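You operate a simulated robot arm through the tools that you are given. There is no shell and no other tool.

Carry out the task below with a simulated robot arm. There is one attempt and no reset: what you move stays moved.

## Task
Change the connector in the PRINTER socket for the PRINT 2 one.
Fine: mode knob OFF first and back to RUN last; old connector on the steel table; lock the socket lever.

The check looks at the end state, three seconds after you hand in, the way a careful person would. Anything else that was tipped, shoved, dropped, spilled or broken makes it a failure.

## Robot
A 6-joint arm with a two-finger gripper, fixed in place. Base frame: the origin is at the foot of the arm, x ahead of it, y to its left, z up. Lengths are in m, angles in degrees, forces in N, time in s.
It reaches about 1.298 m from its shoulder. Its first joint turns from -149.0 to 149.0 degrees. Payload 1.57 kg.
The tool frame sits at the grasp point between the pads (the TCP): z along the fingers, y along the line on which they close. The tips reach 0.021 m beyond it. The gripper opens to 0.07 m. The gripper's body begins 0.05 m behind the TCP.
Orientation is that of the tool frame in the base frame, as a unit quaternion [w, x, y, z]. With the fingers straight down and closing along the base's y, the tool's x points along the base's -x, its y along +y and its z along -z.

## Interface
- The arm moves only by the tool drive_tool. Its argument "rows" is a list of rows, each an object (a shift or turn left out is 0, a gripper value left out holds the last) with "angular": the turn, a rotation vector about the base's x, y, z in degrees, a list of three; "delta_pos": the shift along the base's x, y, z in m, a list of three; "hand": the opening in per cent of the stroke, from 0 (shut) to 100 (fully open). In form: [{"angular": [wx, wy, wz], "delta_pos": [dx, dy, dz], "hand": hand}, ...]. A call has 1 to 20 rows; each row is the pose to reach, as a shift and turn from the pose commanded when the call began. A row lasts 0.2 s, in which the tool goes at most 0.05 m and 8.6 degrees; a call with a longer step from one row to the next is refused whole, and so is a gripper value outside its range. Where a pose cannot be reached the arm comes as near as it can. A force on the tool above 40 N (or 10 N above the force at the start of the call, whichever is more), or a blocked arm, ends the call early, and 0.2 s more pass. Each finger halts on what it meets, pressing with about 30 N; the grip force reading is that of the motor and also rises with nothing between the fingers. The clock runs only during rows and for 0.2 s after the last one: add rows that repeat a pose to give the fingers time. The reply holds the time, the measured pose of the TCP, the force on the tool along the base axes, the opening and the grip force, in the units named above and with some noise, with the torque about the TCP (base axes, N m) and any sound that the robot's microphone picked up.
- Cameras (640 x 400 px; columns grow to the right, rows downward): "scene" is fixed at [0.2165, 0.5031, 1.6952]; the picture's right is [-0.88, -0.48, 0.00], its down [-0.34, 0.62, -0.71] and it looks along [0.34, -0.62, -0.71] (base axes); focal length 316 px, centre (320, 200). "wrist" rides on the gripper at [0.079, 0.004, -0.081] in the tool frame; the picture's right is [-0.05, 1.00, 0.00], its down [-0.67, -0.04, -0.74] and it looks along [-0.74, -0.04, 0.67] (tool axes); focal length 256 px, centre (320, 200).
- capture(camera): a new picture of that camera. No time passes.
- move_column(by): slides the trunk up (or, below 0, down) by that many m; the arm rides with it, the base frame stays. It gives what a move gives, with no picture.
- pixel_to_xyz(camera, pixels): there is no depth. For up to 12 entries [column, row, z] of the newest picture of that camera ("zoom" is the newest enlarged one), the place [x, y] in the base frame at which the ray of that pixel passes the height z, good to about 0.002 m, but the place of the scene camera against the robot may be out by one fixed shift of up to 0.018 m in any direction. No time passes.
- enlarge(camera, box): a new picture of the part [left, top, right, bottom] of that camera's present view, enlarged. No time passes.
- hand_in(): hands the job in; it is judged then, once.

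Open the gripper and draw the arm clear of the work before you hand the job in, unless the task says otherwise.

The tools are called as name(argument=value, ...) on one line, values as JSON. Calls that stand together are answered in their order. drive_tool: Moves the arm, as the interface text tells. Its arguments: {"type":"object","properties":{"rows":{"type":"array","items":{"type":"object","properties":{"angular":{"type":"array","items":{"type":"number"}},"delta_pos":{"type":"array","items":{"type":"number"}},"hand":{"type":"number"}}}}},"required":["rows"]} The other tools are called the same way: move_column (by) slides the trunk up or down; capture (camera) takes a picture; pixel_to_xyz (camera, pixels) gives the place at which the rays of pixels pass given heights; enlarge (camera, box) takes an enlarged picture of a part of a camera's view; hand_in () hands the job in.

At the start:

```text
time_s: 0.0
ee_pos: [0.4172, -0.4642, 1.2643]
ee_rot: [0.0, 0.0, 1.0, 0.0]
contact_force: [-0.6, -0.4, 0.5]
wrist_torque: [-0.01, 0.04, -0.01]
gripper_width: 0.0703
grasp_force: 0.0
trunk travel left (down, up): [-0.945, 0.025]
```

scene: 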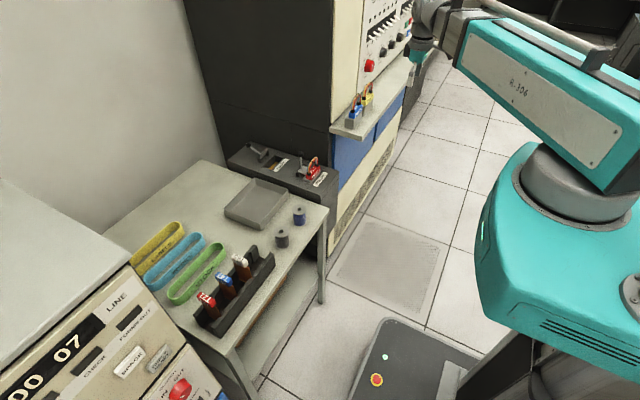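
wrist: 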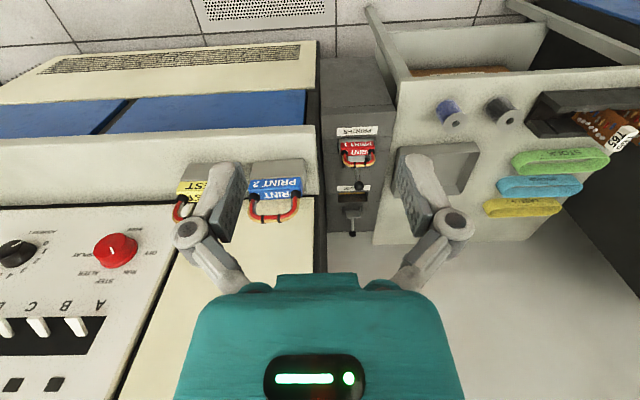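

I start by looking more closely at the scene: sockets near scene pixel (315,170), spare connectors on the shelf near (360,105), and the knob panel near (380,40).

enlarge(camera="scene", box=[220, 120, 350, 202])

enlarge(camera="scene", box=[320, 0, 440, 75])

enlarge(camera="scene", box=[320, 70, 420, 140])

enlarge(camera="wrist", box=[300, 110, 420, 250])

enlarge(camera="wrist", box=[0, 150, 320, 350])

```text
4.88 times, centred on (285, 161) of scene
```

zoom: 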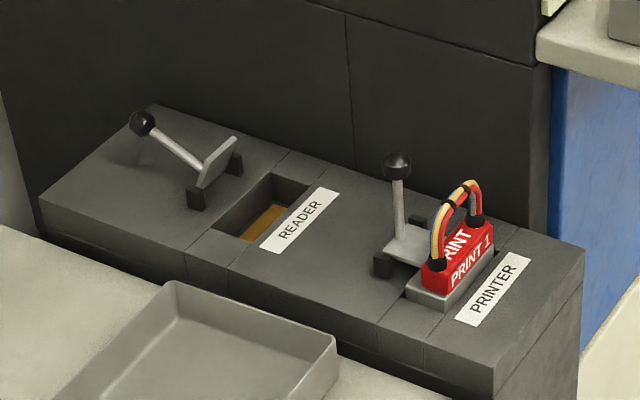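

```text
5.33 times, centred on (380, 38) of scene
```

zoom: 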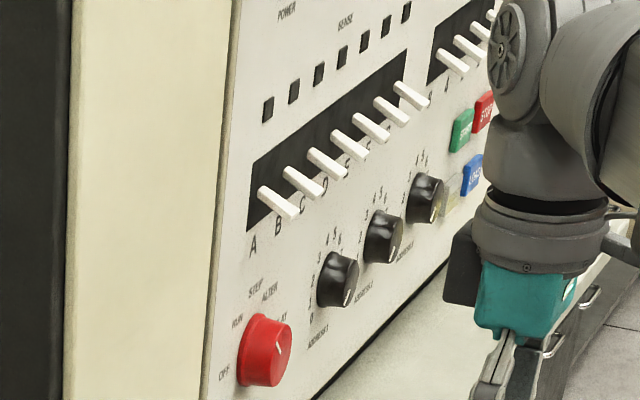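

```text
5.71 times, centred on (370, 105) of scene
```

zoom: 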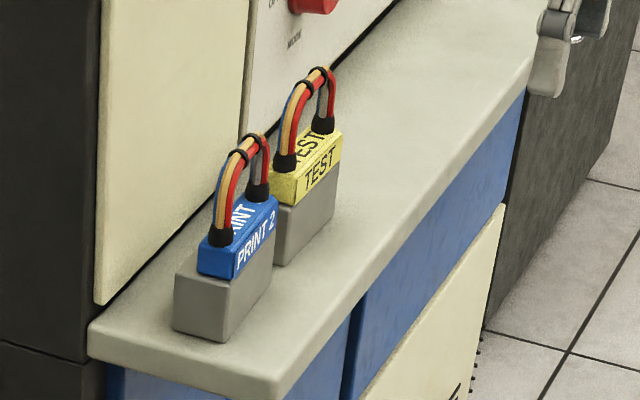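

```text
2.86 times, centred on (360, 180) of wrist
```

zoom: 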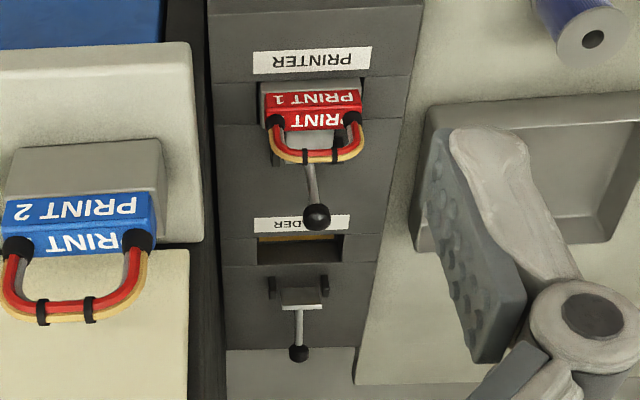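

```text
2.00 times, centred on (160, 250) of wrist
```

zoom: 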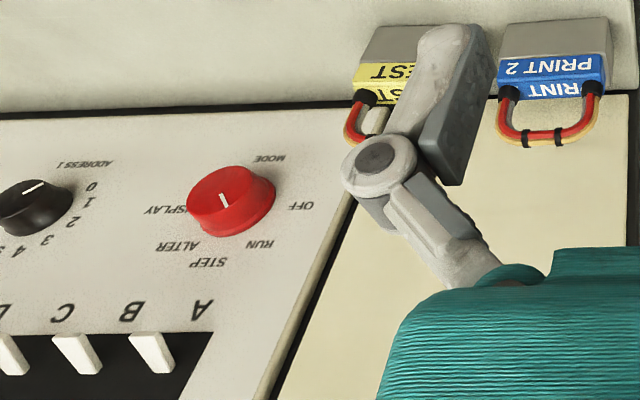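

The views agree on knob near [0.70,-0.83,1.12], PRINT 2 near [0.60,-0.54,1.07], and the PRINTER socket near [0.735,-0.385,0.82]. I move the gripper over in free air for a closer look at the knob.

drive_tool(rows=[{"delta_pos": [0.0, -0.045, 0.0], "hand": 100}, {"delta_pos": [0.0, -0.09, 0.0]}, {"delta_pos": [0.01, -0.135, 0.0]}, {"delta_pos": [0.02, -0.18, 0.0]}, {"delta_pos": [0.03, -0.225, 0.0]}, {"delta_pos": [0.04, -0.27, 0.0]}, {"delta_pos": [0.05, -0.31, 0.0]}, {"delta_pos": [0.06, -0.35, 0.0]}, {"delta_pos": [0.06, -0.35, 0.0]}])

capture(camera="wrist")

capture(camera="scene")

```text
time_s: 2.0
ee_pos: [0.476, -0.8142, 1.263]
ee_rot: [0.0, 0.0, 1.0, -0.001]
contact_force: [0.0, 0.4, 0.1]
wrist_torque: [0.01, 0.01, -0.02]
gripper_width: 0.0698
grasp_force: 0.0
trunk travel left (down, up): [-0.945, 0.025]
```

```text
taken
```

wrist: 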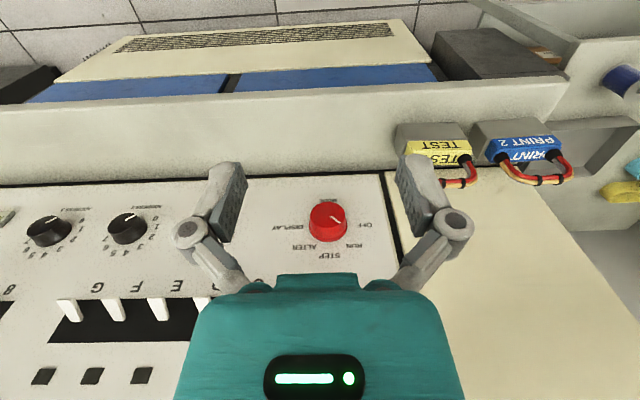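

```text
taken
```

scene: 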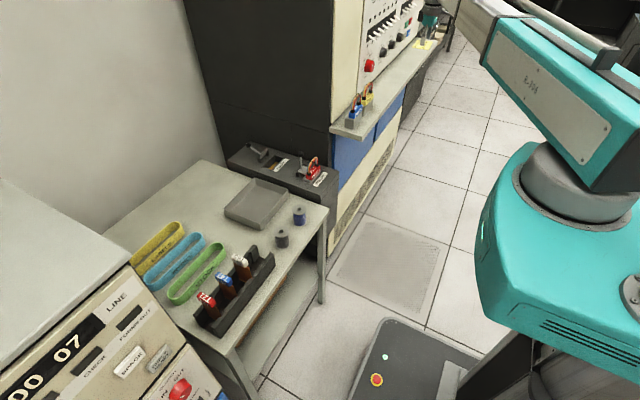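

The knob is at wrist pixel (328,222). I enlarge it to read its pointer.

enlarge(camera="wrist", box=[264, 180, 392, 260])

enlarge(camera="wrist", box=[380, 100, 600, 230])

enlarge(camera="scene", box=[350, 40, 410, 80])

```text
5.00 times, centred on (328, 220) of wrist
```

zoom: 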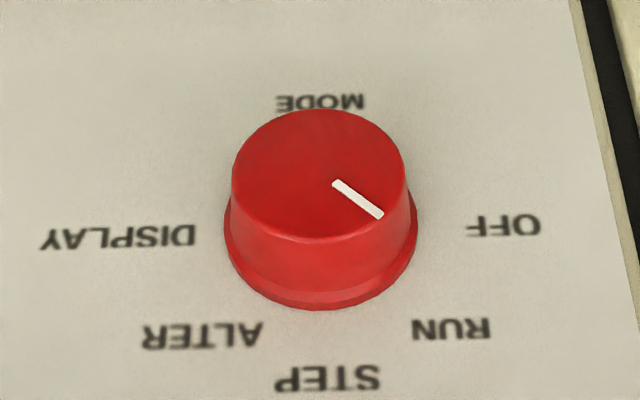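

```text
2.91 times, centred on (490, 165) of wrist
```

zoom: 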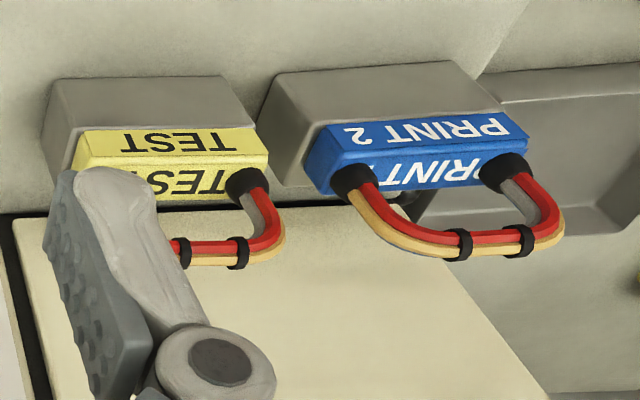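

```text
10.00 times, centred on (380, 60) of scene
```

zoom: 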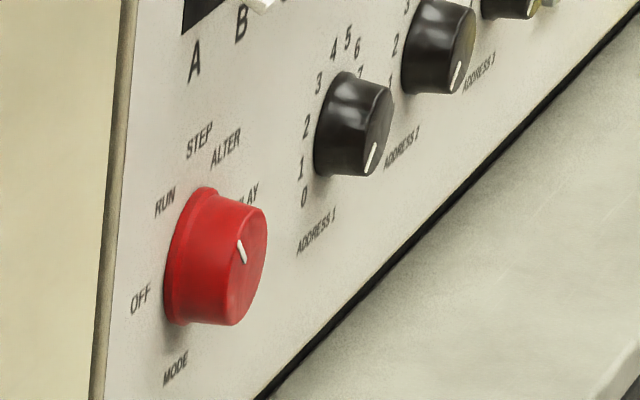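

The pointer reads RUN (45° up-left) and OFF is 45° further counter-clockwise. I yaw the gripper +90° in free air so that the camera ends up on the -y side, clear of the shelf.

drive_tool(rows=[{"angular": [0, 0, 8.2]}, {"angular": [0, 0, 16.4]}, {"angular": [0, 0, 24.6]}, {"angular": [0, 0, 32.8]}, {"angular": [0, 0, 41.0]}, {"angular": [0, 0, 49.2]}, {"angular": [0, 0, 57.4]}, {"angular": [0, 0, 65.6]}, {"angular": [0, 0, 73.8]}, {"angular": [0, 0, 82.0]}, {"angular": [0, 0, 90.0]}, {"angular": [0, 0, 90.0]}])

capture(camera="scene")

```text
time_s: 4.6
ee_pos: [0.477, -0.8146, 1.2626]
ee_rot: [0.0, 0.708, -0.706, 0.0]
contact_force: [0.7, -0.6, -0.1]
wrist_torque: [0.0, 0.03, 0.02]
gripper_width: 0.07
grasp_force: 0.0
trunk travel left (down, up): [-0.945, 0.025]
```

```text
taken
```

scene: 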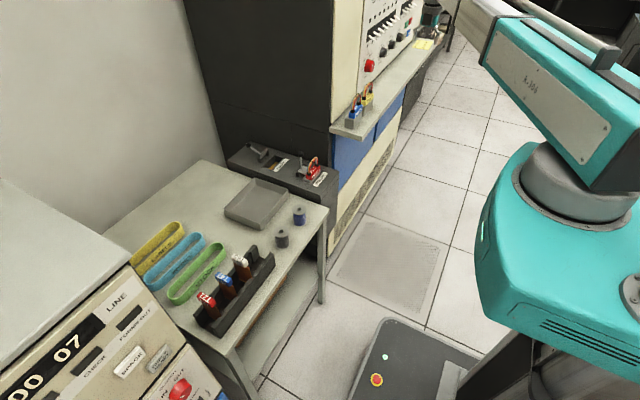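

Yaw is done. Now I tilt the tool -90° about y so that it points at the panel, still about 0.15 m away from it.

drive_tool(rows=[{"angular": [0, -8.2, 0]}, {"angular": [0, -16.4, 0]}, {"angular": [0, -24.6, 0], "delta_pos": [0, 0, -0.01]}, {"angular": [0, -32.8, 0], "delta_pos": [0, 0, -0.02]}, {"angular": [0, -41.0, 0], "delta_pos": [0, 0, -0.03]}, {"angular": [0, -49.2, 0], "delta_pos": [0, 0, -0.05]}, {"angular": [0, -57.4, 0], "delta_pos": [0, 0, -0.07]}, {"angular": [0, -65.6, 0], "delta_pos": [0, 0, -0.09]}, {"angular": [0, -73.8, 0], "delta_pos": [0, 0, -0.11]}, {"angular": [0, -82.0, 0], "delta_pos": [0, 0, -0.13]}, {"angular": [0, -90.0, 0], "delta_pos": [0, 0, -0.14]}, {"angular": [0, -90.0, 0], "delta_pos": [0, 0, -0.14]}])

capture(camera="scene")

capture(camera="wrist")

```text
time_s: 7.2
ee_pos: [0.4737, -0.8212, 1.4365]
ee_rot: [0.507, -0.486, 0.547, -0.456]
contact_force: [-0.5, -0.3, -0.6]
wrist_torque: [-0.04, 0.03, 0.01]
gripper_width: 0.07
grasp_force: 0.1
out of reach, approached as far as the arm can: row 2, 3, 4, 5, 6, 7, 8, 9, 10, 11, 12
trunk travel left (down, up): [-0.945, 0.025]
```

```text
taken
```

scene: 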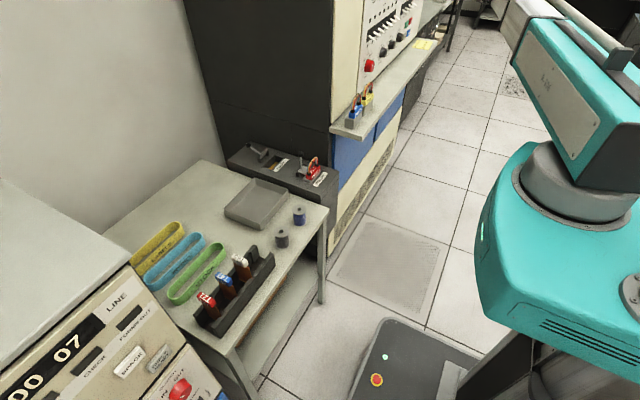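

```text
taken
```

wrist: 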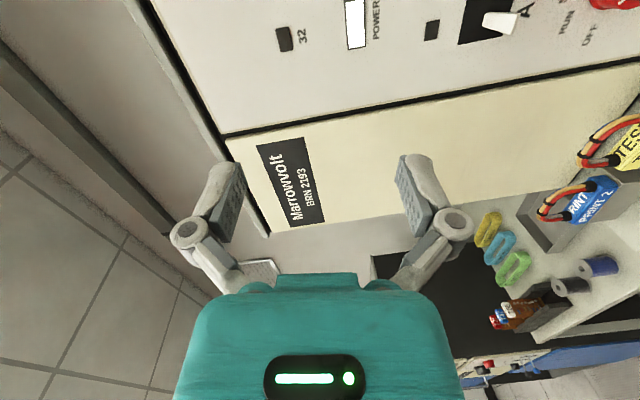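

The low horizontal pose was out of reach with the shoulder this high (TCP stopped at z = 1.4365). The gripper is in free air in front of the shelf, so I lower the trunk by 0.3 m to bring the arm down.

move_column(by=-0.15)

capture(camera="wrist")

capture(camera="scene")

```text
time_s: 8.9
ee_pos: [0.474, -0.8206, 1.2857]
ee_rot: [0.508, -0.487, 0.546, -0.456]
contact_force: [-0.1, -0.2, -0.1]
wrist_torque: [0.03, -0.02, -0.04]
gripper_width: 0.0699
grasp_force: 0.1
trunk travel left (down, up): [-0.795, 0.175]
```

```text
taken
```

wrist: 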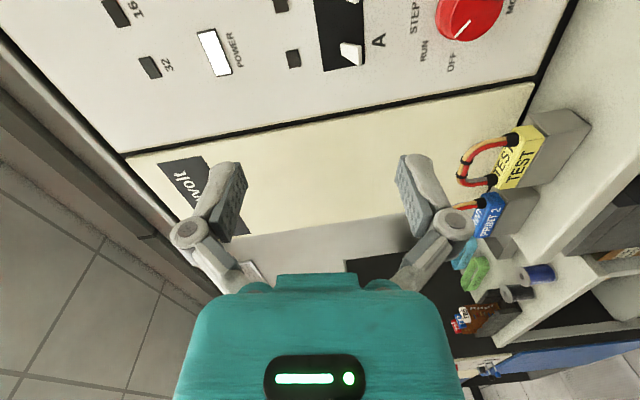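

```text
taken
```

scene: 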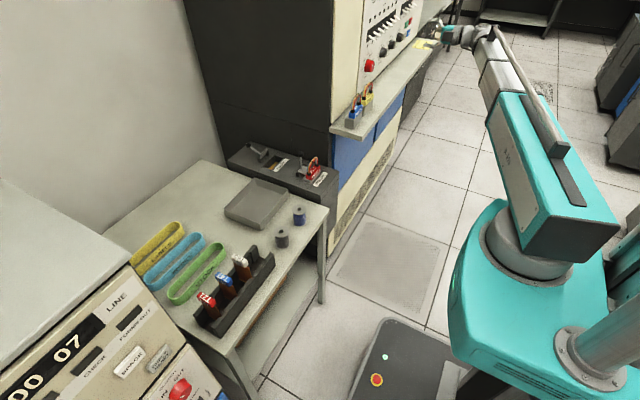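

Column motion carries the arm cleanly. I lower another 0.15 m; the tool stays in front of the shelf edge (x≈0.565).

move_column(by=-0.15)

drive_tool(rows=[{"delta_pos": [0, 0, 0.0]}, {"delta_pos": [0, 0, 0.0]}])

capture(camera="wrist")

capture(camera="scene")

```text
time_s: 10.7
ee_pos: [0.4743, -0.8214, 1.1368]
ee_rot: [0.507, -0.487, 0.546, -0.456]
contact_force: [0.2, -0.2, -0.8]
wrist_torque: [0.03, 0.0, -0.02]
gripper_width: 0.0701
grasp_force: 0.1
trunk travel left (down, up): [-0.645, 0.325]
```

```text
time_s: 11.3
ee_pos: [0.4733, -0.8211, 1.1379]
ee_rot: [0.507, -0.487, 0.545, -0.456]
contact_force: [-0.7, -0.8, 0.5]
wrist_torque: [-0.01, -0.02, -0.01]
gripper_width: 0.07
grasp_force: 0.0
trunk travel left (down, up): [-0.645, 0.325]
```

```text
taken
```

wrist: 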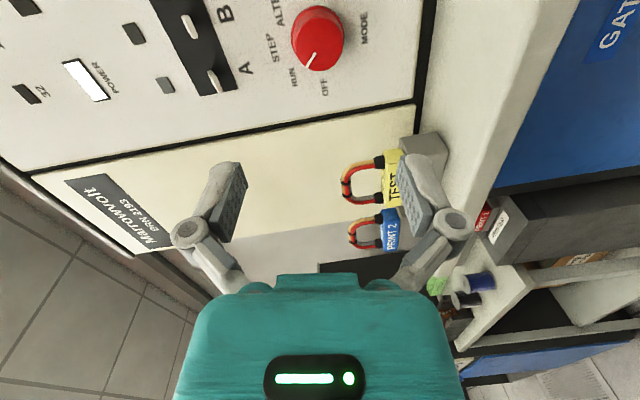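

```text
taken
```

scene: 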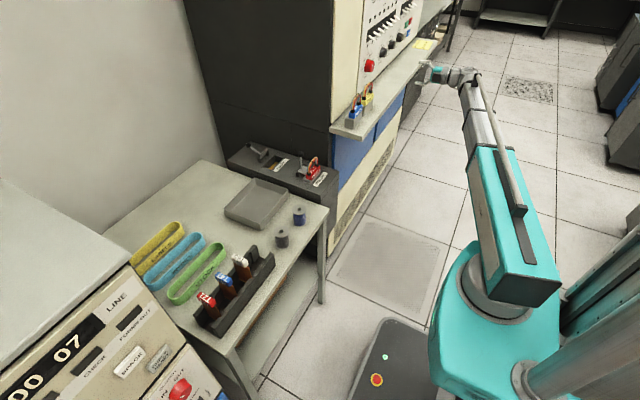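

The knob shows at wrist pixel (318,40). I correct the leftover 7° orientation error so the tool points exactly along +x.

drive_tool(rows=[{"angular": [-3.2, -2.0, 0.2]}, {"angular": [-6.3, -4.0, 0.46]}, {"angular": [-6.3, -4.0, 0.46]}])

capture(camera="wrist")

```text
time_s: 12.1
ee_pos: [0.4743, -0.8204, 1.1366]
ee_rot: [0.507, -0.486, 0.546, -0.456]
contact_force: [-0.4, -0.2, 1.0]
wrist_torque: [0.0, -0.01, 0.01]
gripper_width: 0.0702
grasp_force: 0.0
out of reach, approached as far as the arm can: row 1, 2, 3
trunk travel left (down, up): [-0.645, 0.325]
```

```text
taken
```

wrist: 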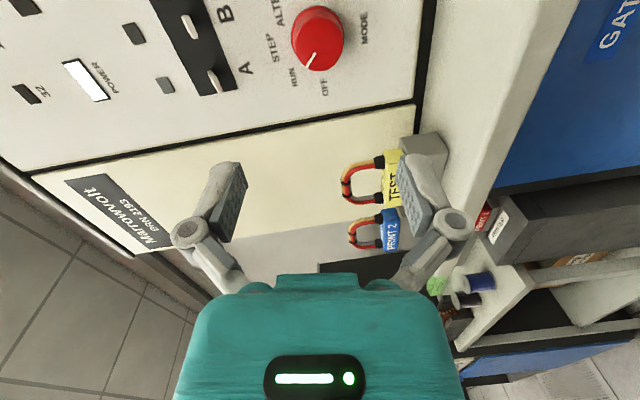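

Still stopped at a limit, so some joint is at its stop. I test which direction is free with a small roll the other way about x.

drive_tool(rows=[{"angular": [8, 0, 0]}, {"angular": [16, 0, 0]}, {"angular": [16, -4, 0]}, {"angular": [16, -4, 0]}])

```text
time_s: 13.1
ee_pos: [0.474, -0.8213, 1.1496]
ee_rot: [0.588, -0.395, 0.587, -0.391]
contact_force: [0.4, 0.1, -0.1]
wrist_torque: [0.0, 0.01, -0.01]
gripper_width: 0.0698
grasp_force: 0.0
out of reach, approached as far as the arm can: row 3, 4
trunk travel left (down, up): [-0.645, 0.325]
```

The tool is now exactly along +x and the limit is only height relative to the shoulder. I raise the TCP 0.15 m in free air, then drop the trunk by 0.2 m.

drive_tool(rows=[{"delta_pos": [0, 0, 0.04]}, {"delta_pos": [0, 0, 0.08]}, {"delta_pos": [0, 0, 0.12]}, {"delta_pos": [0, 0, 0.15]}, {"delta_pos": [0, 0, 0.15]}])

move_column(by=-0.2)

capture(camera="wrist")

capture(camera="scene")

```text
time_s: 14.3
ee_pos: [0.4732, -0.82, 1.1504]
ee_rot: [0.589, -0.395, 0.586, -0.392]
contact_force: [0.8, -0.5, 0.7]
wrist_torque: [0.0, -0.02, -0.02]
gripper_width: 0.0701
grasp_force: 0.0
out of reach, approached as far as the arm can: row 1, 2, 3, 4, 5
trunk travel left (down, up): [-0.645, 0.325]
```

```text
time_s: 16.5
ee_pos: [0.4733, -0.822, 0.9501]
ee_rot: [0.589, -0.394, 0.586, -0.392]
contact_force: [0.3, -1.1, -0.7]
wrist_torque: [-0.03, 0.02, 0.01]
gripper_width: 0.0703
grasp_force: 0.1
trunk travel left (down, up): [-0.445, 0.525]
```

```text
taken
```

wrist: 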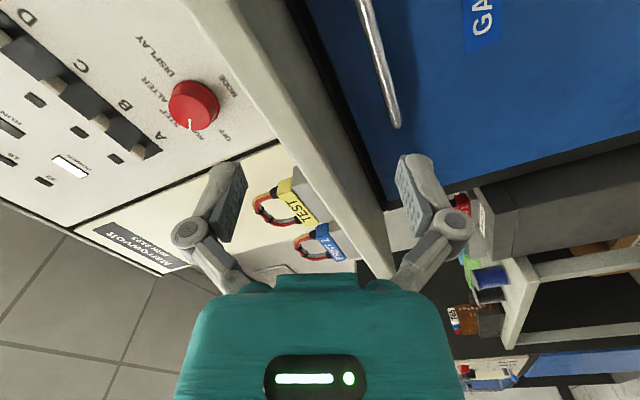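

```text
taken
```

scene: 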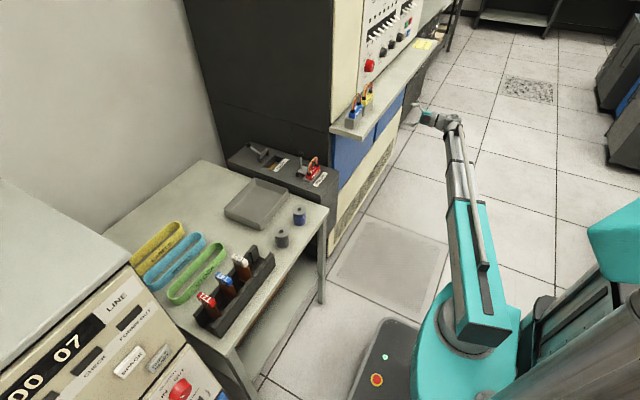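

The joint limit blocks this roll angle, while a positive roll about x was free. I roll further that way (camera toward below), in free air in front of the shelf, and then test a rise.

drive_tool(rows=[{"angular": [8, 0, 0]}, {"angular": [16, 0, 0]}, {"angular": [24, 0, 0]}, {"angular": [32, 0, 0]}, {"angular": [40, 0, 0]}, {"angular": [40, 0, 0], "delta_pos": [0, 0, 0.03]}, {"angular": [40, 0, 0], "delta_pos": [0, 0, 0.06]}, {"angular": [40, 0, 0], "delta_pos": [0, 0, 0.06]}])

```text
time_s: 18.3
ee_pos: [0.4736, -0.8203, 0.9511]
ee_rot: [0.689, -0.169, 0.685, -0.168]
contact_force: [0.1, 0.5, -0.5]
wrist_torque: [0.0, -0.02, 0.0]
gripper_width: 0.0702
grasp_force: 0.1
out of reach, approached as far as the arm can: row 6, 7, 8
trunk travel left (down, up): [-0.445, 0.525]
```

Still flagged for a rise of 0.03 m. I probe +x by a small amount (tips stay ahead of the shelf edge) and then a rise, to find the free direction.

drive_tool(rows=[{"delta_pos": [0.02, 0, 0.0]}, {"delta_pos": [0.04, 0, 0.0]}, {"delta_pos": [0.04, 0, 0.0]}])

drive_tool(rows=[{"delta_pos": [0.0, 0, -0.02]}, {"delta_pos": [0.0, 0, -0.02]}])

drive_tool(rows=[{"delta_pos": [0.0, 0.03, 0]}, {"delta_pos": [0.0, 0.03, 0]}])

```text
time_s: 19.1
ee_pos: [0.5142, -0.8217, 0.9504]
ee_rot: [0.688, -0.17, 0.685, -0.167]
contact_force: [-0.7, -0.6, 0.2]
wrist_torque: [-0.01, 0.03, -0.02]
gripper_width: 0.0697
grasp_force: 0.1
trunk travel left (down, up): [-0.445, 0.525]
```

```text
time_s: 19.7
ee_pos: [0.5143, -0.821, 0.9509]
ee_rot: [0.689, -0.169, 0.685, -0.168]
contact_force: [0.8, -0.3, 0.1]
wrist_torque: [-0.02, 0.01, -0.01]
gripper_width: 0.0701
grasp_force: 0.1
out of reach, approached as far as the arm can: row 1, 2
trunk travel left (down, up): [-0.445, 0.525]
```

```text
time_s: 20.3
ee_pos: [0.5128, -0.7918, 0.9504]
ee_rot: [0.688, -0.169, 0.685, -0.168]
contact_force: [-0.7, 0.6, 0.4]
wrist_torque: [0.02, 0.01, 0.0]
gripper_width: 0.0699
grasp_force: 0.2
trunk travel left (down, up): [-0.445, 0.525]
```

This clears it up: x, y and roll are free, but height at a given pitch is fixed by the trunk — so vertical motion comes from move_column. I back off from the shelf, roll back so the camera is on the -y side, then raise the trunk to knob height.

drive_tool(rows=[{"delta_pos": [-0.02, -0.01, 0.0], "angular": [-8, 0, 0]}, {"delta_pos": [-0.05, -0.02, 0.0], "angular": [-16, 0, 0]}, {"delta_pos": [-0.05, -0.02, 0.0], "angular": [-24, 0, 0]}, {"delta_pos": [-0.05, -0.02, 0.0], "angular": [-32, 0, 0]}, {"delta_pos": [-0.05, -0.02, 0.0], "angular": [-40, 0, 0]}, {"delta_pos": [-0.05, -0.02, 0.0], "angular": [-48, 0, 0]}, {"delta_pos": [-0.05, -0.02, 0.0], "angular": [-56, 0, 0]}, {"delta_pos": [-0.05, -0.02, 0.0], "angular": [-62.5, 0, 0]}, {"delta_pos": [-0.05, -0.02, 0.0], "angular": [-62.5, 0, 0]}])

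move_column(by=0.17)

capture(camera="wrist")

capture(camera="scene")

```text
time_s: 22.3
ee_pos: [0.4638, -0.8123, 0.9489]
ee_rot: [0.531, -0.47, 0.531, -0.463]
contact_force: [-0.2, 0.4, 0.8]
wrist_torque: [0.04, -0.02, 0.0]
gripper_width: 0.0699
grasp_force: 0.0
out of reach, approached as far as the arm can: row 8, 9
trunk travel left (down, up): [-0.445, 0.525]
```

```text
time_s: 24.2
ee_pos: [0.4641, -0.8124, 1.1189]
ee_rot: [0.532, -0.469, 0.532, -0.464]
contact_force: [0.4, 0.0, -0.4]
wrist_torque: [-0.01, 0.0, -0.01]
gripper_width: 0.0701
grasp_force: 0.1
trunk travel left (down, up): [-0.615, 0.355]
```

```text
taken
```

wrist: 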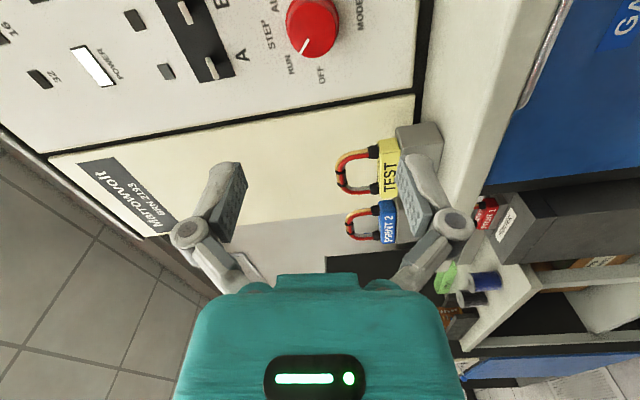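

```text
taken
```

scene: 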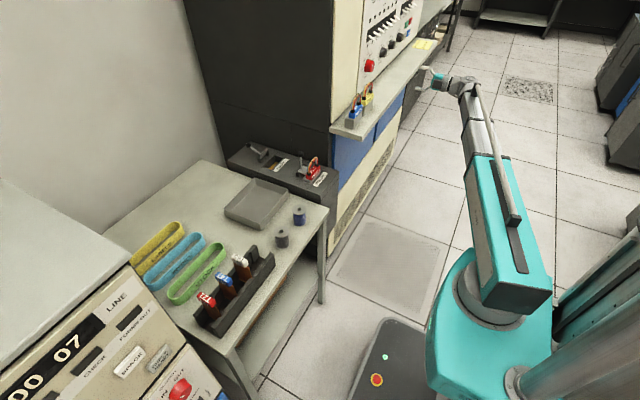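

The knob is at wrist pixel (313,27). I enlarge it to fix its centre, and query the rays.

enlarge(camera="wrist", box=[250, 0, 378, 80])

pixel_to_xyz(camera="wrist", pixels=[[313, 27, 1.1], [313, 27, 1.11], [313, 27, 1.12], [313, 27, 1.13], [313, 27, 1.14]])

```text
5.00 times, centred on (314, 40) of wrist
```

zoom: 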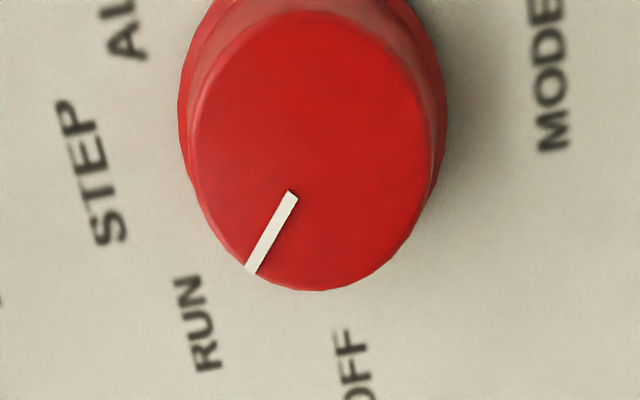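

```text
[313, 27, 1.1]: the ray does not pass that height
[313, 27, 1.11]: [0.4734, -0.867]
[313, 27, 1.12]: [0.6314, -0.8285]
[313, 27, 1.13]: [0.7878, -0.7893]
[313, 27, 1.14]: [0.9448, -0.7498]
```

Knob face centre comes out near [0.674,-0.816,1.123]. The roll limit leaves no room for a -45° turn here, so I roll the other way by about 232° (camera up-left) while still back from the shelf.

drive_tool(rows=[{"angular": [8.3, 0, 0]}, {"angular": [16.6, 0, 0]}, {"angular": [24.9, 0, 0]}, {"angular": [33.2, 0, 0]}, {"angular": [41.5, 0, 0]}, {"angular": [49.8, 0, 0]}, {"angular": [58.1, 0, 0]}, {"angular": [66.4, 0, 0]}, {"angular": [74.7, 0, 0]}, {"angular": [83.0, 0, 0]}, {"angular": [91.3, 0, 0]}, {"angular": [99.6, 0, 0]}, {"angular": [107.9, 0, 0]}, {"angular": [116.2, 0, 0]}, {"angular": [116.2, 0, 0]}])

drive_tool(rows=[{"angular": [8.3, 0, 0]}, {"angular": [16.6, 0, 0]}, {"angular": [24.9, 0, 0]}, {"angular": [33.2, 0, 0]}, {"angular": [41.5, 0, 0]}, {"angular": [49.8, 0, 0]}, {"angular": [58.1, 0, 0]}, {"angular": [66.4, 0, 0]}, {"angular": [74.7, 0, 0]}, {"angular": [83.0, 0, 0]}, {"angular": [91.3, 0, 0]}, {"angular": [99.6, 0, 0]}, {"angular": [107.9, 0, 0]}, {"angular": [116.2, 0, 0]}, {"angular": [116.2, 0, 0]}])

capture(camera="wrist")

```text
time_s: 27.4
ee_pos: [0.4636, -0.8114, 1.1209]
ee_rot: [0.679, 0.203, 0.675, 0.206]
contact_force: [-0.7, -0.1, -0.5]
wrist_torque: [-0.03, 0.03, -0.02]
gripper_width: 0.07
grasp_force: 0.0
trunk travel left (down, up): [-0.615, 0.355]
```

```text
time_s: 30.6
ee_pos: [0.4637, -0.813, 1.1198]
ee_rot: [0.185, 0.685, 0.181, 0.682]
contact_force: [0.1, 0.2, -0.3]
wrist_torque: [0.0, 0.0, 0.0]
gripper_width: 0.07
grasp_force: 0.1
trunk travel left (down, up): [-0.615, 0.355]
```

```text
taken
```

wrist: 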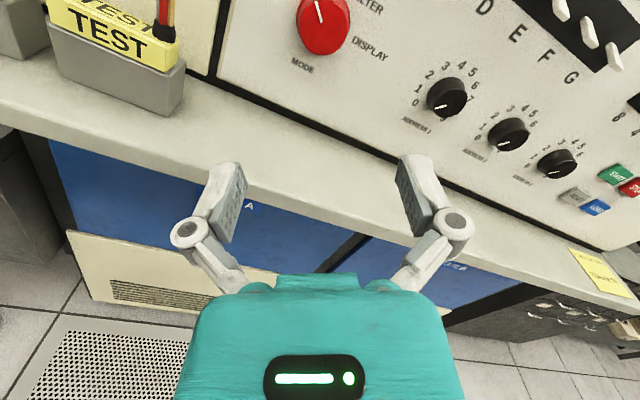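

Now the camera is up-left and sees the knob at (323,22). I enlarge and query rays for its centre.

enlarge(camera="wrist", box=[260, 0, 388, 80])

pixel_to_xyz(camera="wrist", pixels=[[323, 16, 1.11], [323, 16, 1.12], [323, 16, 1.13], [323, 16, 1.14], [323, 26, 1.11], [323, 26, 1.12], [323, 26, 1.13]])

```text
5.00 times, centred on (324, 40) of wrist
```

zoom: 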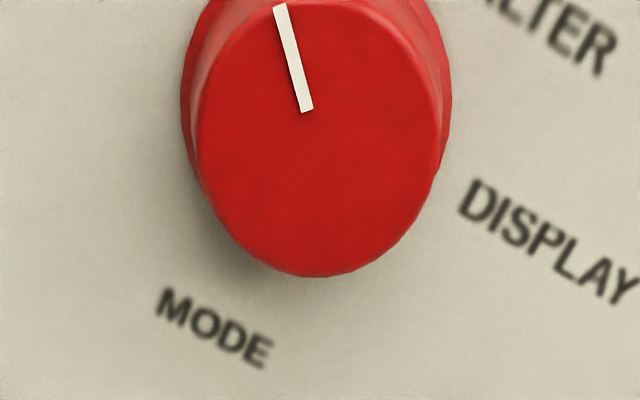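

```text
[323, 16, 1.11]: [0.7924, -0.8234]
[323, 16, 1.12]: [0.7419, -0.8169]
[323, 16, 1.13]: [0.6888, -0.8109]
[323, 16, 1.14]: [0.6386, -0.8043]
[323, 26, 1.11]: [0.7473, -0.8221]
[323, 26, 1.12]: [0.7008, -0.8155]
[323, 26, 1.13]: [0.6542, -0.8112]
```

Triangulating the knob and MODE label gives: knob axis y≈-0.814, z≈1.1245, face x≈0.674, panel x≈0.707. I roll +30° more (camera straight up), raise the trunk 5 mm and approach to 5 cm from the knob.

drive_tool(rows=[{"angular": [8, 0, 0], "hand": 100}, {"angular": [16, 0, 0]}, {"angular": [24, 0, 0]}, {"angular": [30, 0, 0]}, {"angular": [30, 0, 0]}])

move_column(by=0.005)

drive_tool(rows=[{"delta_pos": [0.04, 0, 0]}, {"delta_pos": [0.08, 0, 0]}, {"delta_pos": [0.115, 0, 0]}, {"delta_pos": [0.115, 0, 0]}])

capture(camera="wrist")

capture(camera="scene")

```text
time_s: 31.8
ee_pos: [0.4629, -0.8121, 1.1198]
ee_rot: [0.003, 0.709, -0.002, 0.705]
contact_force: [-0.6, 0.3, 0.1]
wrist_torque: [0.05, -0.01, -0.01]
gripper_width: 0.0701
grasp_force: 0.1
trunk travel left (down, up): [-0.615, 0.355]
```

```text
time_s: 32.3
ee_pos: [0.4634, -0.8123, 1.1247]
ee_rot: [0.003, 0.709, -0.001, 0.705]
contact_force: [0.2, 1.0, -1.2]
wrist_torque: [0.0, 0.02, -0.06]
gripper_width: 0.0701
grasp_force: 0.1
trunk travel left (down, up): [-0.62, 0.35]
```

```text
time_s: 33.3
ee_pos: [0.5777, -0.8138, 1.1244]
ee_rot: [0.003, 0.71, 0.0, 0.704]
contact_force: [0.3, 0.3, 0.2]
wrist_torque: [0.01, 0.05, 0.02]
gripper_width: 0.07
grasp_force: 0.0
trunk travel left (down, up): [-0.62, 0.35]
```

```text
taken
```

wrist: 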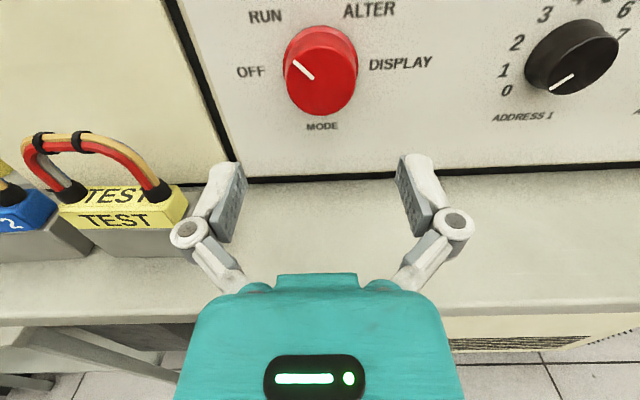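

```text
taken
```

scene: 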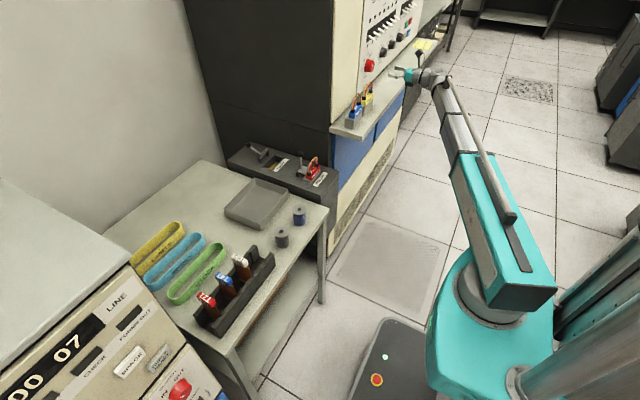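

The knob now sits straight ahead at about (321,75). I enlarge to verify the alignment against the expected column 320.

enlarge(camera="wrist", box=[240, 20, 400, 120])

pixel_to_xyz(camera="wrist", pixels=[[320, 78, 1.12], [320, 78, 1.13], [320, 86, 1.12], [320, 86, 1.13], [320, 126, 1.07], [320, 126, 1.08], [322, 178, 1.02], [322, 178, 1.03]])

```text
4.00 times, centred on (320, 70) of wrist
```

zoom: 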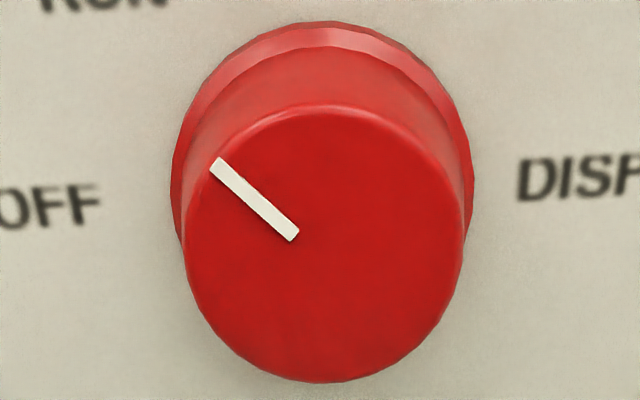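

```text
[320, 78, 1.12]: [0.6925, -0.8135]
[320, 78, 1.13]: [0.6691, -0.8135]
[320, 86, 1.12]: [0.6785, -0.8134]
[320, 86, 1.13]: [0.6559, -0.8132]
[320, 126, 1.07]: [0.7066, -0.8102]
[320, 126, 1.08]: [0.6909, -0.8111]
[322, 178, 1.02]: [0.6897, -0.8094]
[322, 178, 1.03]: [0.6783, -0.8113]
```

Alignment is within 1 mm (face centre at pixel (321,81), diameter ~0.049 m). I advance so that the tips stop about 14 mm short of the panel, and close on the knob.

drive_tool(rows=[{"delta_pos": [0.04, 0, 0], "hand": 100}, {"delta_pos": [0.075, 0, 0]}, {"delta_pos": [0.092, 0, 0]}, {"delta_pos": [0.092, 0, 0]}])

capture(camera="wrist")

```text
time_s: 34.3
ee_pos: [0.6708, -0.8134, 1.1225]
ee_rot: [0.003, 0.709, -0.001, 0.705]
contact_force: [-0.3, 0.5, -0.5]
wrist_torque: [-0.01, 0.0, -0.02]
gripper_width: 0.0699
grasp_force: 0.1
trunk travel left (down, up): [-0.62, 0.35]
```

```text
taken
```

wrist: 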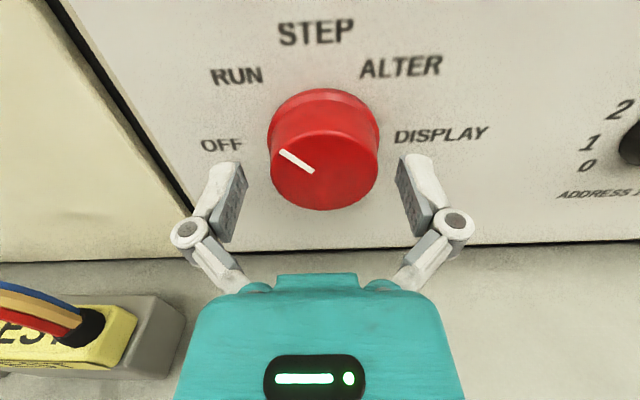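

The knob lies between the fingers. I enlarge to check the vertical centring before closing.

enlarge(camera="wrist", box=[240, 80, 400, 220])

pixel_to_xyz(camera="wrist", pixels=[[323, 162, 1.12], [323, 162, 1.13], [323, 166, 1.12], [323, 166, 1.13], [323, 170, 1.12], [323, 170, 1.13]])

```text
2.86 times, centred on (320, 150) of wrist
```

zoom: 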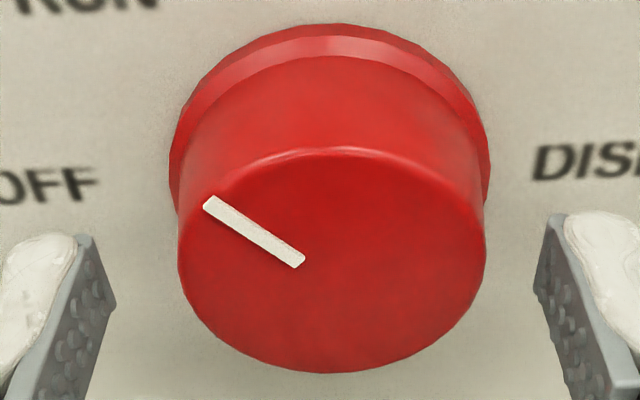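

```text
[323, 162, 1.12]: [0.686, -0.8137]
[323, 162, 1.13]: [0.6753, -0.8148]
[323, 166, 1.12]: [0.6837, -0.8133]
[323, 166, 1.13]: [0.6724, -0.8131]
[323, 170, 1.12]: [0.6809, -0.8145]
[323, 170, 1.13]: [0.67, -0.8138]
```

The knob axis triangulates to z≈1.1256, so I raise the trunk 2 mm and then close the fingers.

move_column(by=0.002)

drive_tool(rows=[{"hand": 60}, {"hand": 40}, {"hand": 20}, {"hand": 10}, {"hand": 0}, {"hand": 0}])

capture(camera="wrist")

```text
time_s: 34.9
ee_pos: [0.6701, -0.8127, 1.1262]
ee_rot: [0.004, 0.71, -0.002, 0.705]
contact_force: [-0.3, -0.5, -0.8]
wrist_torque: [-0.05, 0.02, 0.02]
gripper_width: 0.0699
grasp_force: 0.0
trunk travel left (down, up): [-0.622, 0.348]
```

```text
time_s: 36.2
ee_pos: [0.6691, -0.8141, 1.126]
ee_rot: [0.003, 0.709, -0.002, 0.706]
contact_force: [-3.5, -12.1, 5.6]
wrist_torque: [-0.05, 0.4, -0.47]
gripper_width: 0.0504
grasp_force: 31.9
trunk travel left (down, up): [-0.622, 0.348]
```

```text
taken
```

wrist: 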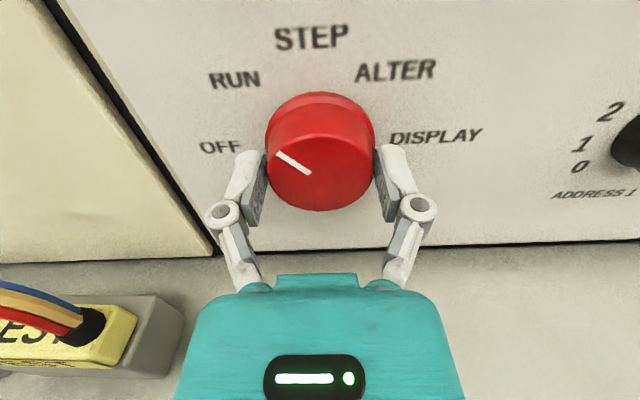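

The grip is firm (31.9 N at 0.050 m). I turn the knob -45° about x (counter-clockwise, RUN → OFF).

drive_tool(rows=[{"angular": [-7.5, 0, 0], "hand": 0}, {"angular": [-15, 0, 0]}, {"angular": [-22.5, 0, 0]}, {"angular": [-30, 0, 0]}, {"angular": [-37.5, 0, 0]}, {"angular": [-45, 0, 0]}, {"angular": [-45, 0, 0]}])

capture(camera="wrist")

enlarge(camera="scene", box=[340, 30, 440, 92])

```text
time_s: 37.9
ee_pos: [0.6692, -0.8132, 1.1248]
ee_rot: [0.273, 0.655, 0.27, 0.651]
contact_force: [-7.1, -10.6, -4.1]
wrist_torque: [-0.01, 0.06, -0.41]
gripper_width: 0.0501
grasp_force: 31.8
trunk travel left (down, up): [-0.622, 0.348]
```

```text
taken
```

wrist: 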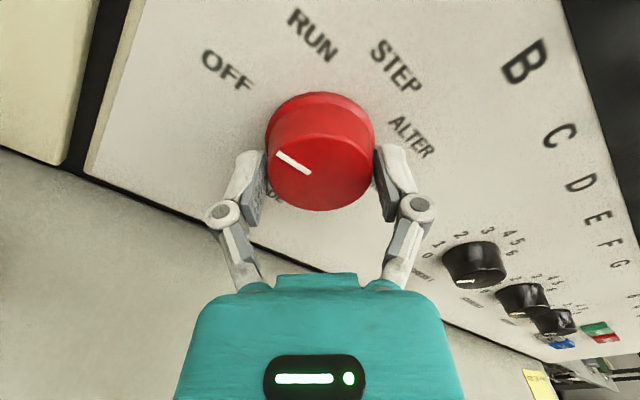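

```text
6.40 times, centred on (390, 61) of scene
```

zoom: 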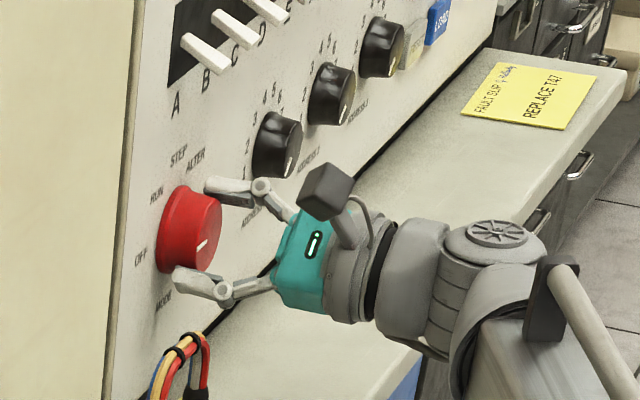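

The knob followed without slipping. I open the fingers, back straight off, and look at the pointer.

drive_tool(rows=[{"hand": 50}, {"hand": 100}, {"hand": 100}, {"hand": 100}, {"hand": 100}])

drive_tool(rows=[{"delta_pos": [-0.03, 0, 0]}, {"delta_pos": [-0.07, 0, 0]}, {"delta_pos": [-0.1, 0, 0]}, {"delta_pos": [-0.1, 0, 0]}])

capture(camera="wrist")

enlarge(camera="wrist", box=[220, 0, 420, 125])

```text
time_s: 39.0
ee_pos: [0.6695, -0.8121, 1.1266]
ee_rot: [0.274, 0.655, 0.268, 0.652]
contact_force: [0.3, 0.5, 0.8]
wrist_torque: [-0.06, -0.01, 0.01]
gripper_width: 0.07
grasp_force: 0.1
trunk travel left (down, up): [-0.622, 0.348]
```

```text
time_s: 40.0
ee_pos: [0.5703, -0.8116, 1.1267]
ee_rot: [0.273, 0.655, 0.27, 0.651]
contact_force: [-0.6, 0.0, -0.7]
wrist_torque: [0.01, 0.0, 0.0]
gripper_width: 0.07
grasp_force: 0.1
trunk travel left (down, up): [-0.622, 0.348]
```

```text
taken
```

wrist: 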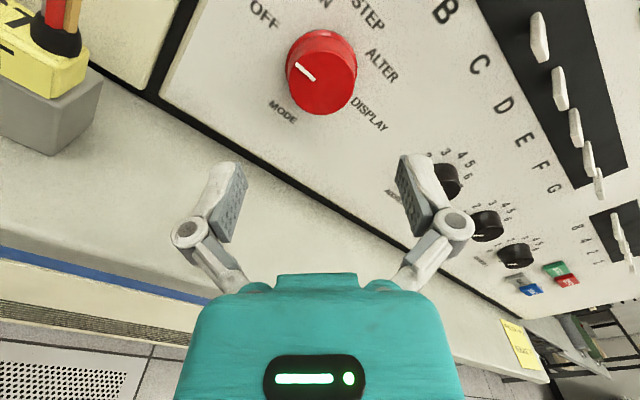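

```text
3.20 times, centred on (320, 62) of wrist
```

zoom: 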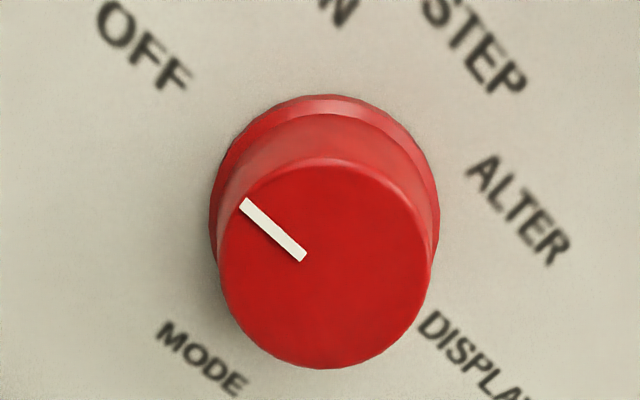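

The knob points to OFF. Next I retract, roll -45° so the camera will be on the +y side, and raise the trunk before turning the fingers down again.

drive_tool(rows=[{"delta_pos": [-0.04, 0, 0]}, {"delta_pos": [-0.08, 0, 0]}, {"delta_pos": [-0.12, 0, 0]}, {"delta_pos": [-0.16, 0, 0]}, {"delta_pos": [-0.17, 0.02, 0], "angular": [-8, 0, 0]}, {"delta_pos": [-0.17, 0.04, 0], "angular": [-16, 0, 0]}, {"delta_pos": [-0.17, 0.06, 0], "angular": [-24, 0, 0]}, {"delta_pos": [-0.17, 0.08, 0], "angular": [-32, 0, 0]}, {"delta_pos": [-0.17, 0.1, 0], "angular": [-40, 0, 0]}, {"delta_pos": [-0.17, 0.12, 0], "angular": [-45, 0, 0]}, {"delta_pos": [-0.17, 0.12, 0], "angular": [-45, 0, 0]}])

move_column(by=0.15)

capture(camera="scene")

```text
time_s: 42.5
ee_pos: [0.4, -0.6949, 1.128]
ee_rot: [0.503, 0.5, 0.5, 0.498]
contact_force: [0.2, 0.0, -0.1]
wrist_torque: [0.02, 0.01, 0.01]
gripper_width: 0.0699
grasp_force: 0.0
out of reach, approached as far as the arm can: row 3
trunk travel left (down, up): [-0.622, 0.348]
```

```text
time_s: 44.2
ee_pos: [0.3995, -0.6945, 1.2782]
ee_rot: [0.503, 0.5, 0.498, 0.499]
contact_force: [0.7, 1.3, 0.0]
wrist_torque: [0.0, 0.0, 0.02]
gripper_width: 0.0701
grasp_force: 0.0
trunk travel left (down, up): [-0.772, 0.198]
```

```text
taken
```

scene: 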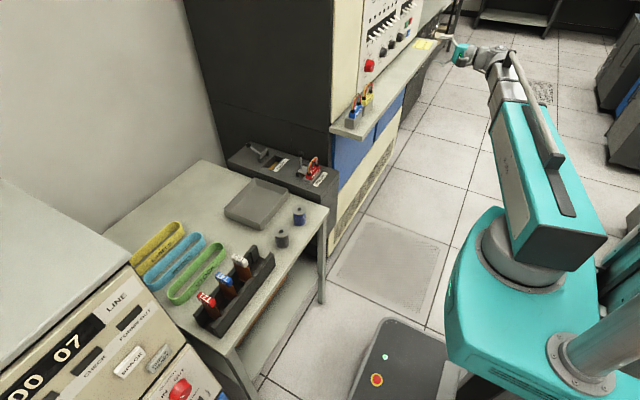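

Now I pitch +90° (fingers down), letting the TCP drop by the 0.185 m wrist length and moving toward y≈-0.42, all in free air in front of the shelf.

drive_tool(rows=[{"angular": [0, 8.2, 0], "delta_pos": [0, 0.025, -0.0264]}, {"angular": [0, 16.4, 0], "delta_pos": [0, 0.05, -0.0523]}, {"angular": [0, 24.6, 0], "delta_pos": [0, 0.075, -0.0771]}, {"angular": [0, 32.8, 0], "delta_pos": [0, 0.1, -0.1004]}, {"angular": [0, 41.0, 0], "delta_pos": [0, 0.125, -0.1216]}, {"angular": [0, 49.2, 0], "delta_pos": [0, 0.15, -0.1403]}, {"angular": [0, 57.4, 0], "delta_pos": [0, 0.175, -0.1561]}, {"angular": [0, 65.6, 0], "delta_pos": [0, 0.2, -0.1687]}, {"angular": [0, 73.8, 0], "delta_pos": [0, 0.225, -0.1779]}, {"angular": [0, 82.0, 0], "delta_pos": [0, 0.25, -0.1835]}, {"angular": [0, 90.0, 0], "delta_pos": [0, 0.275, -0.1853]}, {"angular": [0, 90.0, 0], "delta_pos": [0, 0.275, -0.1853]}])

capture(camera="scene")

capture(camera="wrist")

```text
time_s: 46.8
ee_pos: [0.4009, -0.4187, 1.0914]
ee_rot: [0.002, 0.707, 0.708, 0.0]
contact_force: [0.1, 0.0, -0.1]
wrist_torque: [0.0, 0.02, 0.0]
gripper_width: 0.07
grasp_force: 0.0
trunk travel left (down, up): [-0.772, 0.198]
```

```text
taken
```

scene: 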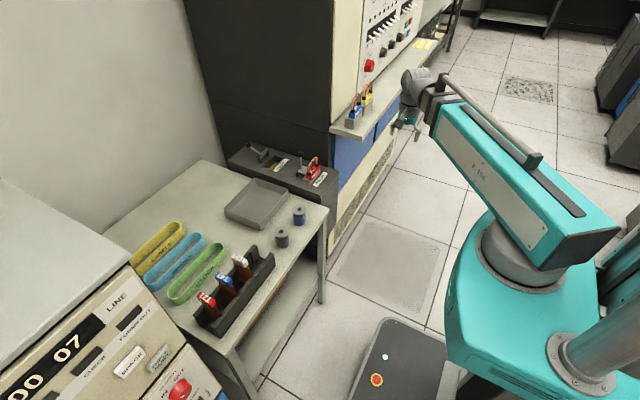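

```text
taken
```

wrist: 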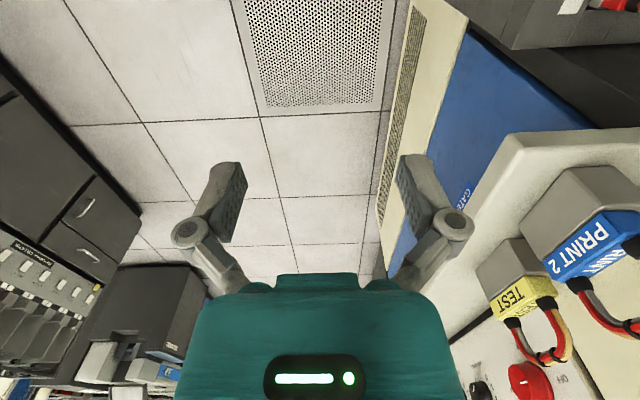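

The arm is a direct radial link, so no elbow trouble. I query approximate positions of the table, tray, rack and socket box from the scene camera.

pixel_to_xyz(camera="scene", pixels=[[325, 207, 0.75], [205, 161, 0.75], [225, 215, 0.78], [290, 195, 0.78], [240, 268, 0.85], [208, 300, 0.85], [298, 216, 0.8], [281, 238, 0.8], [338, 180, 0.78], [230, 160, 0.78], [333, 130, 1.02], [420, 45, 1.02]])

enlarge(camera="scene", box=[100, 140, 360, 340])

```text
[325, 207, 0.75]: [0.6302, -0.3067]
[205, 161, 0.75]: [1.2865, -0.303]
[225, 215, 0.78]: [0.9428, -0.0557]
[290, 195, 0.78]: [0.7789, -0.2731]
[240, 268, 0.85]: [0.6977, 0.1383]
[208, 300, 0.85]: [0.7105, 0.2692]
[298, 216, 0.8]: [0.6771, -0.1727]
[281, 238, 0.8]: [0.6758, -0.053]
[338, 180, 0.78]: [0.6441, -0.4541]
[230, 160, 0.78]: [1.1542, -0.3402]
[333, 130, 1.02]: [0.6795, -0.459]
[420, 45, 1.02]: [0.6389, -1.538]
```

```text
2.00 times, centred on (230, 240) of scene
```

zoom: 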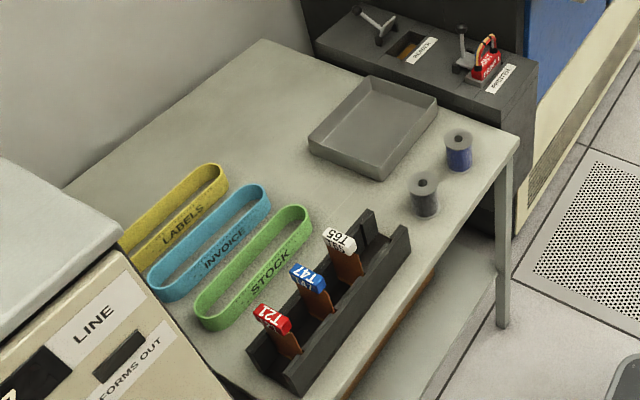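

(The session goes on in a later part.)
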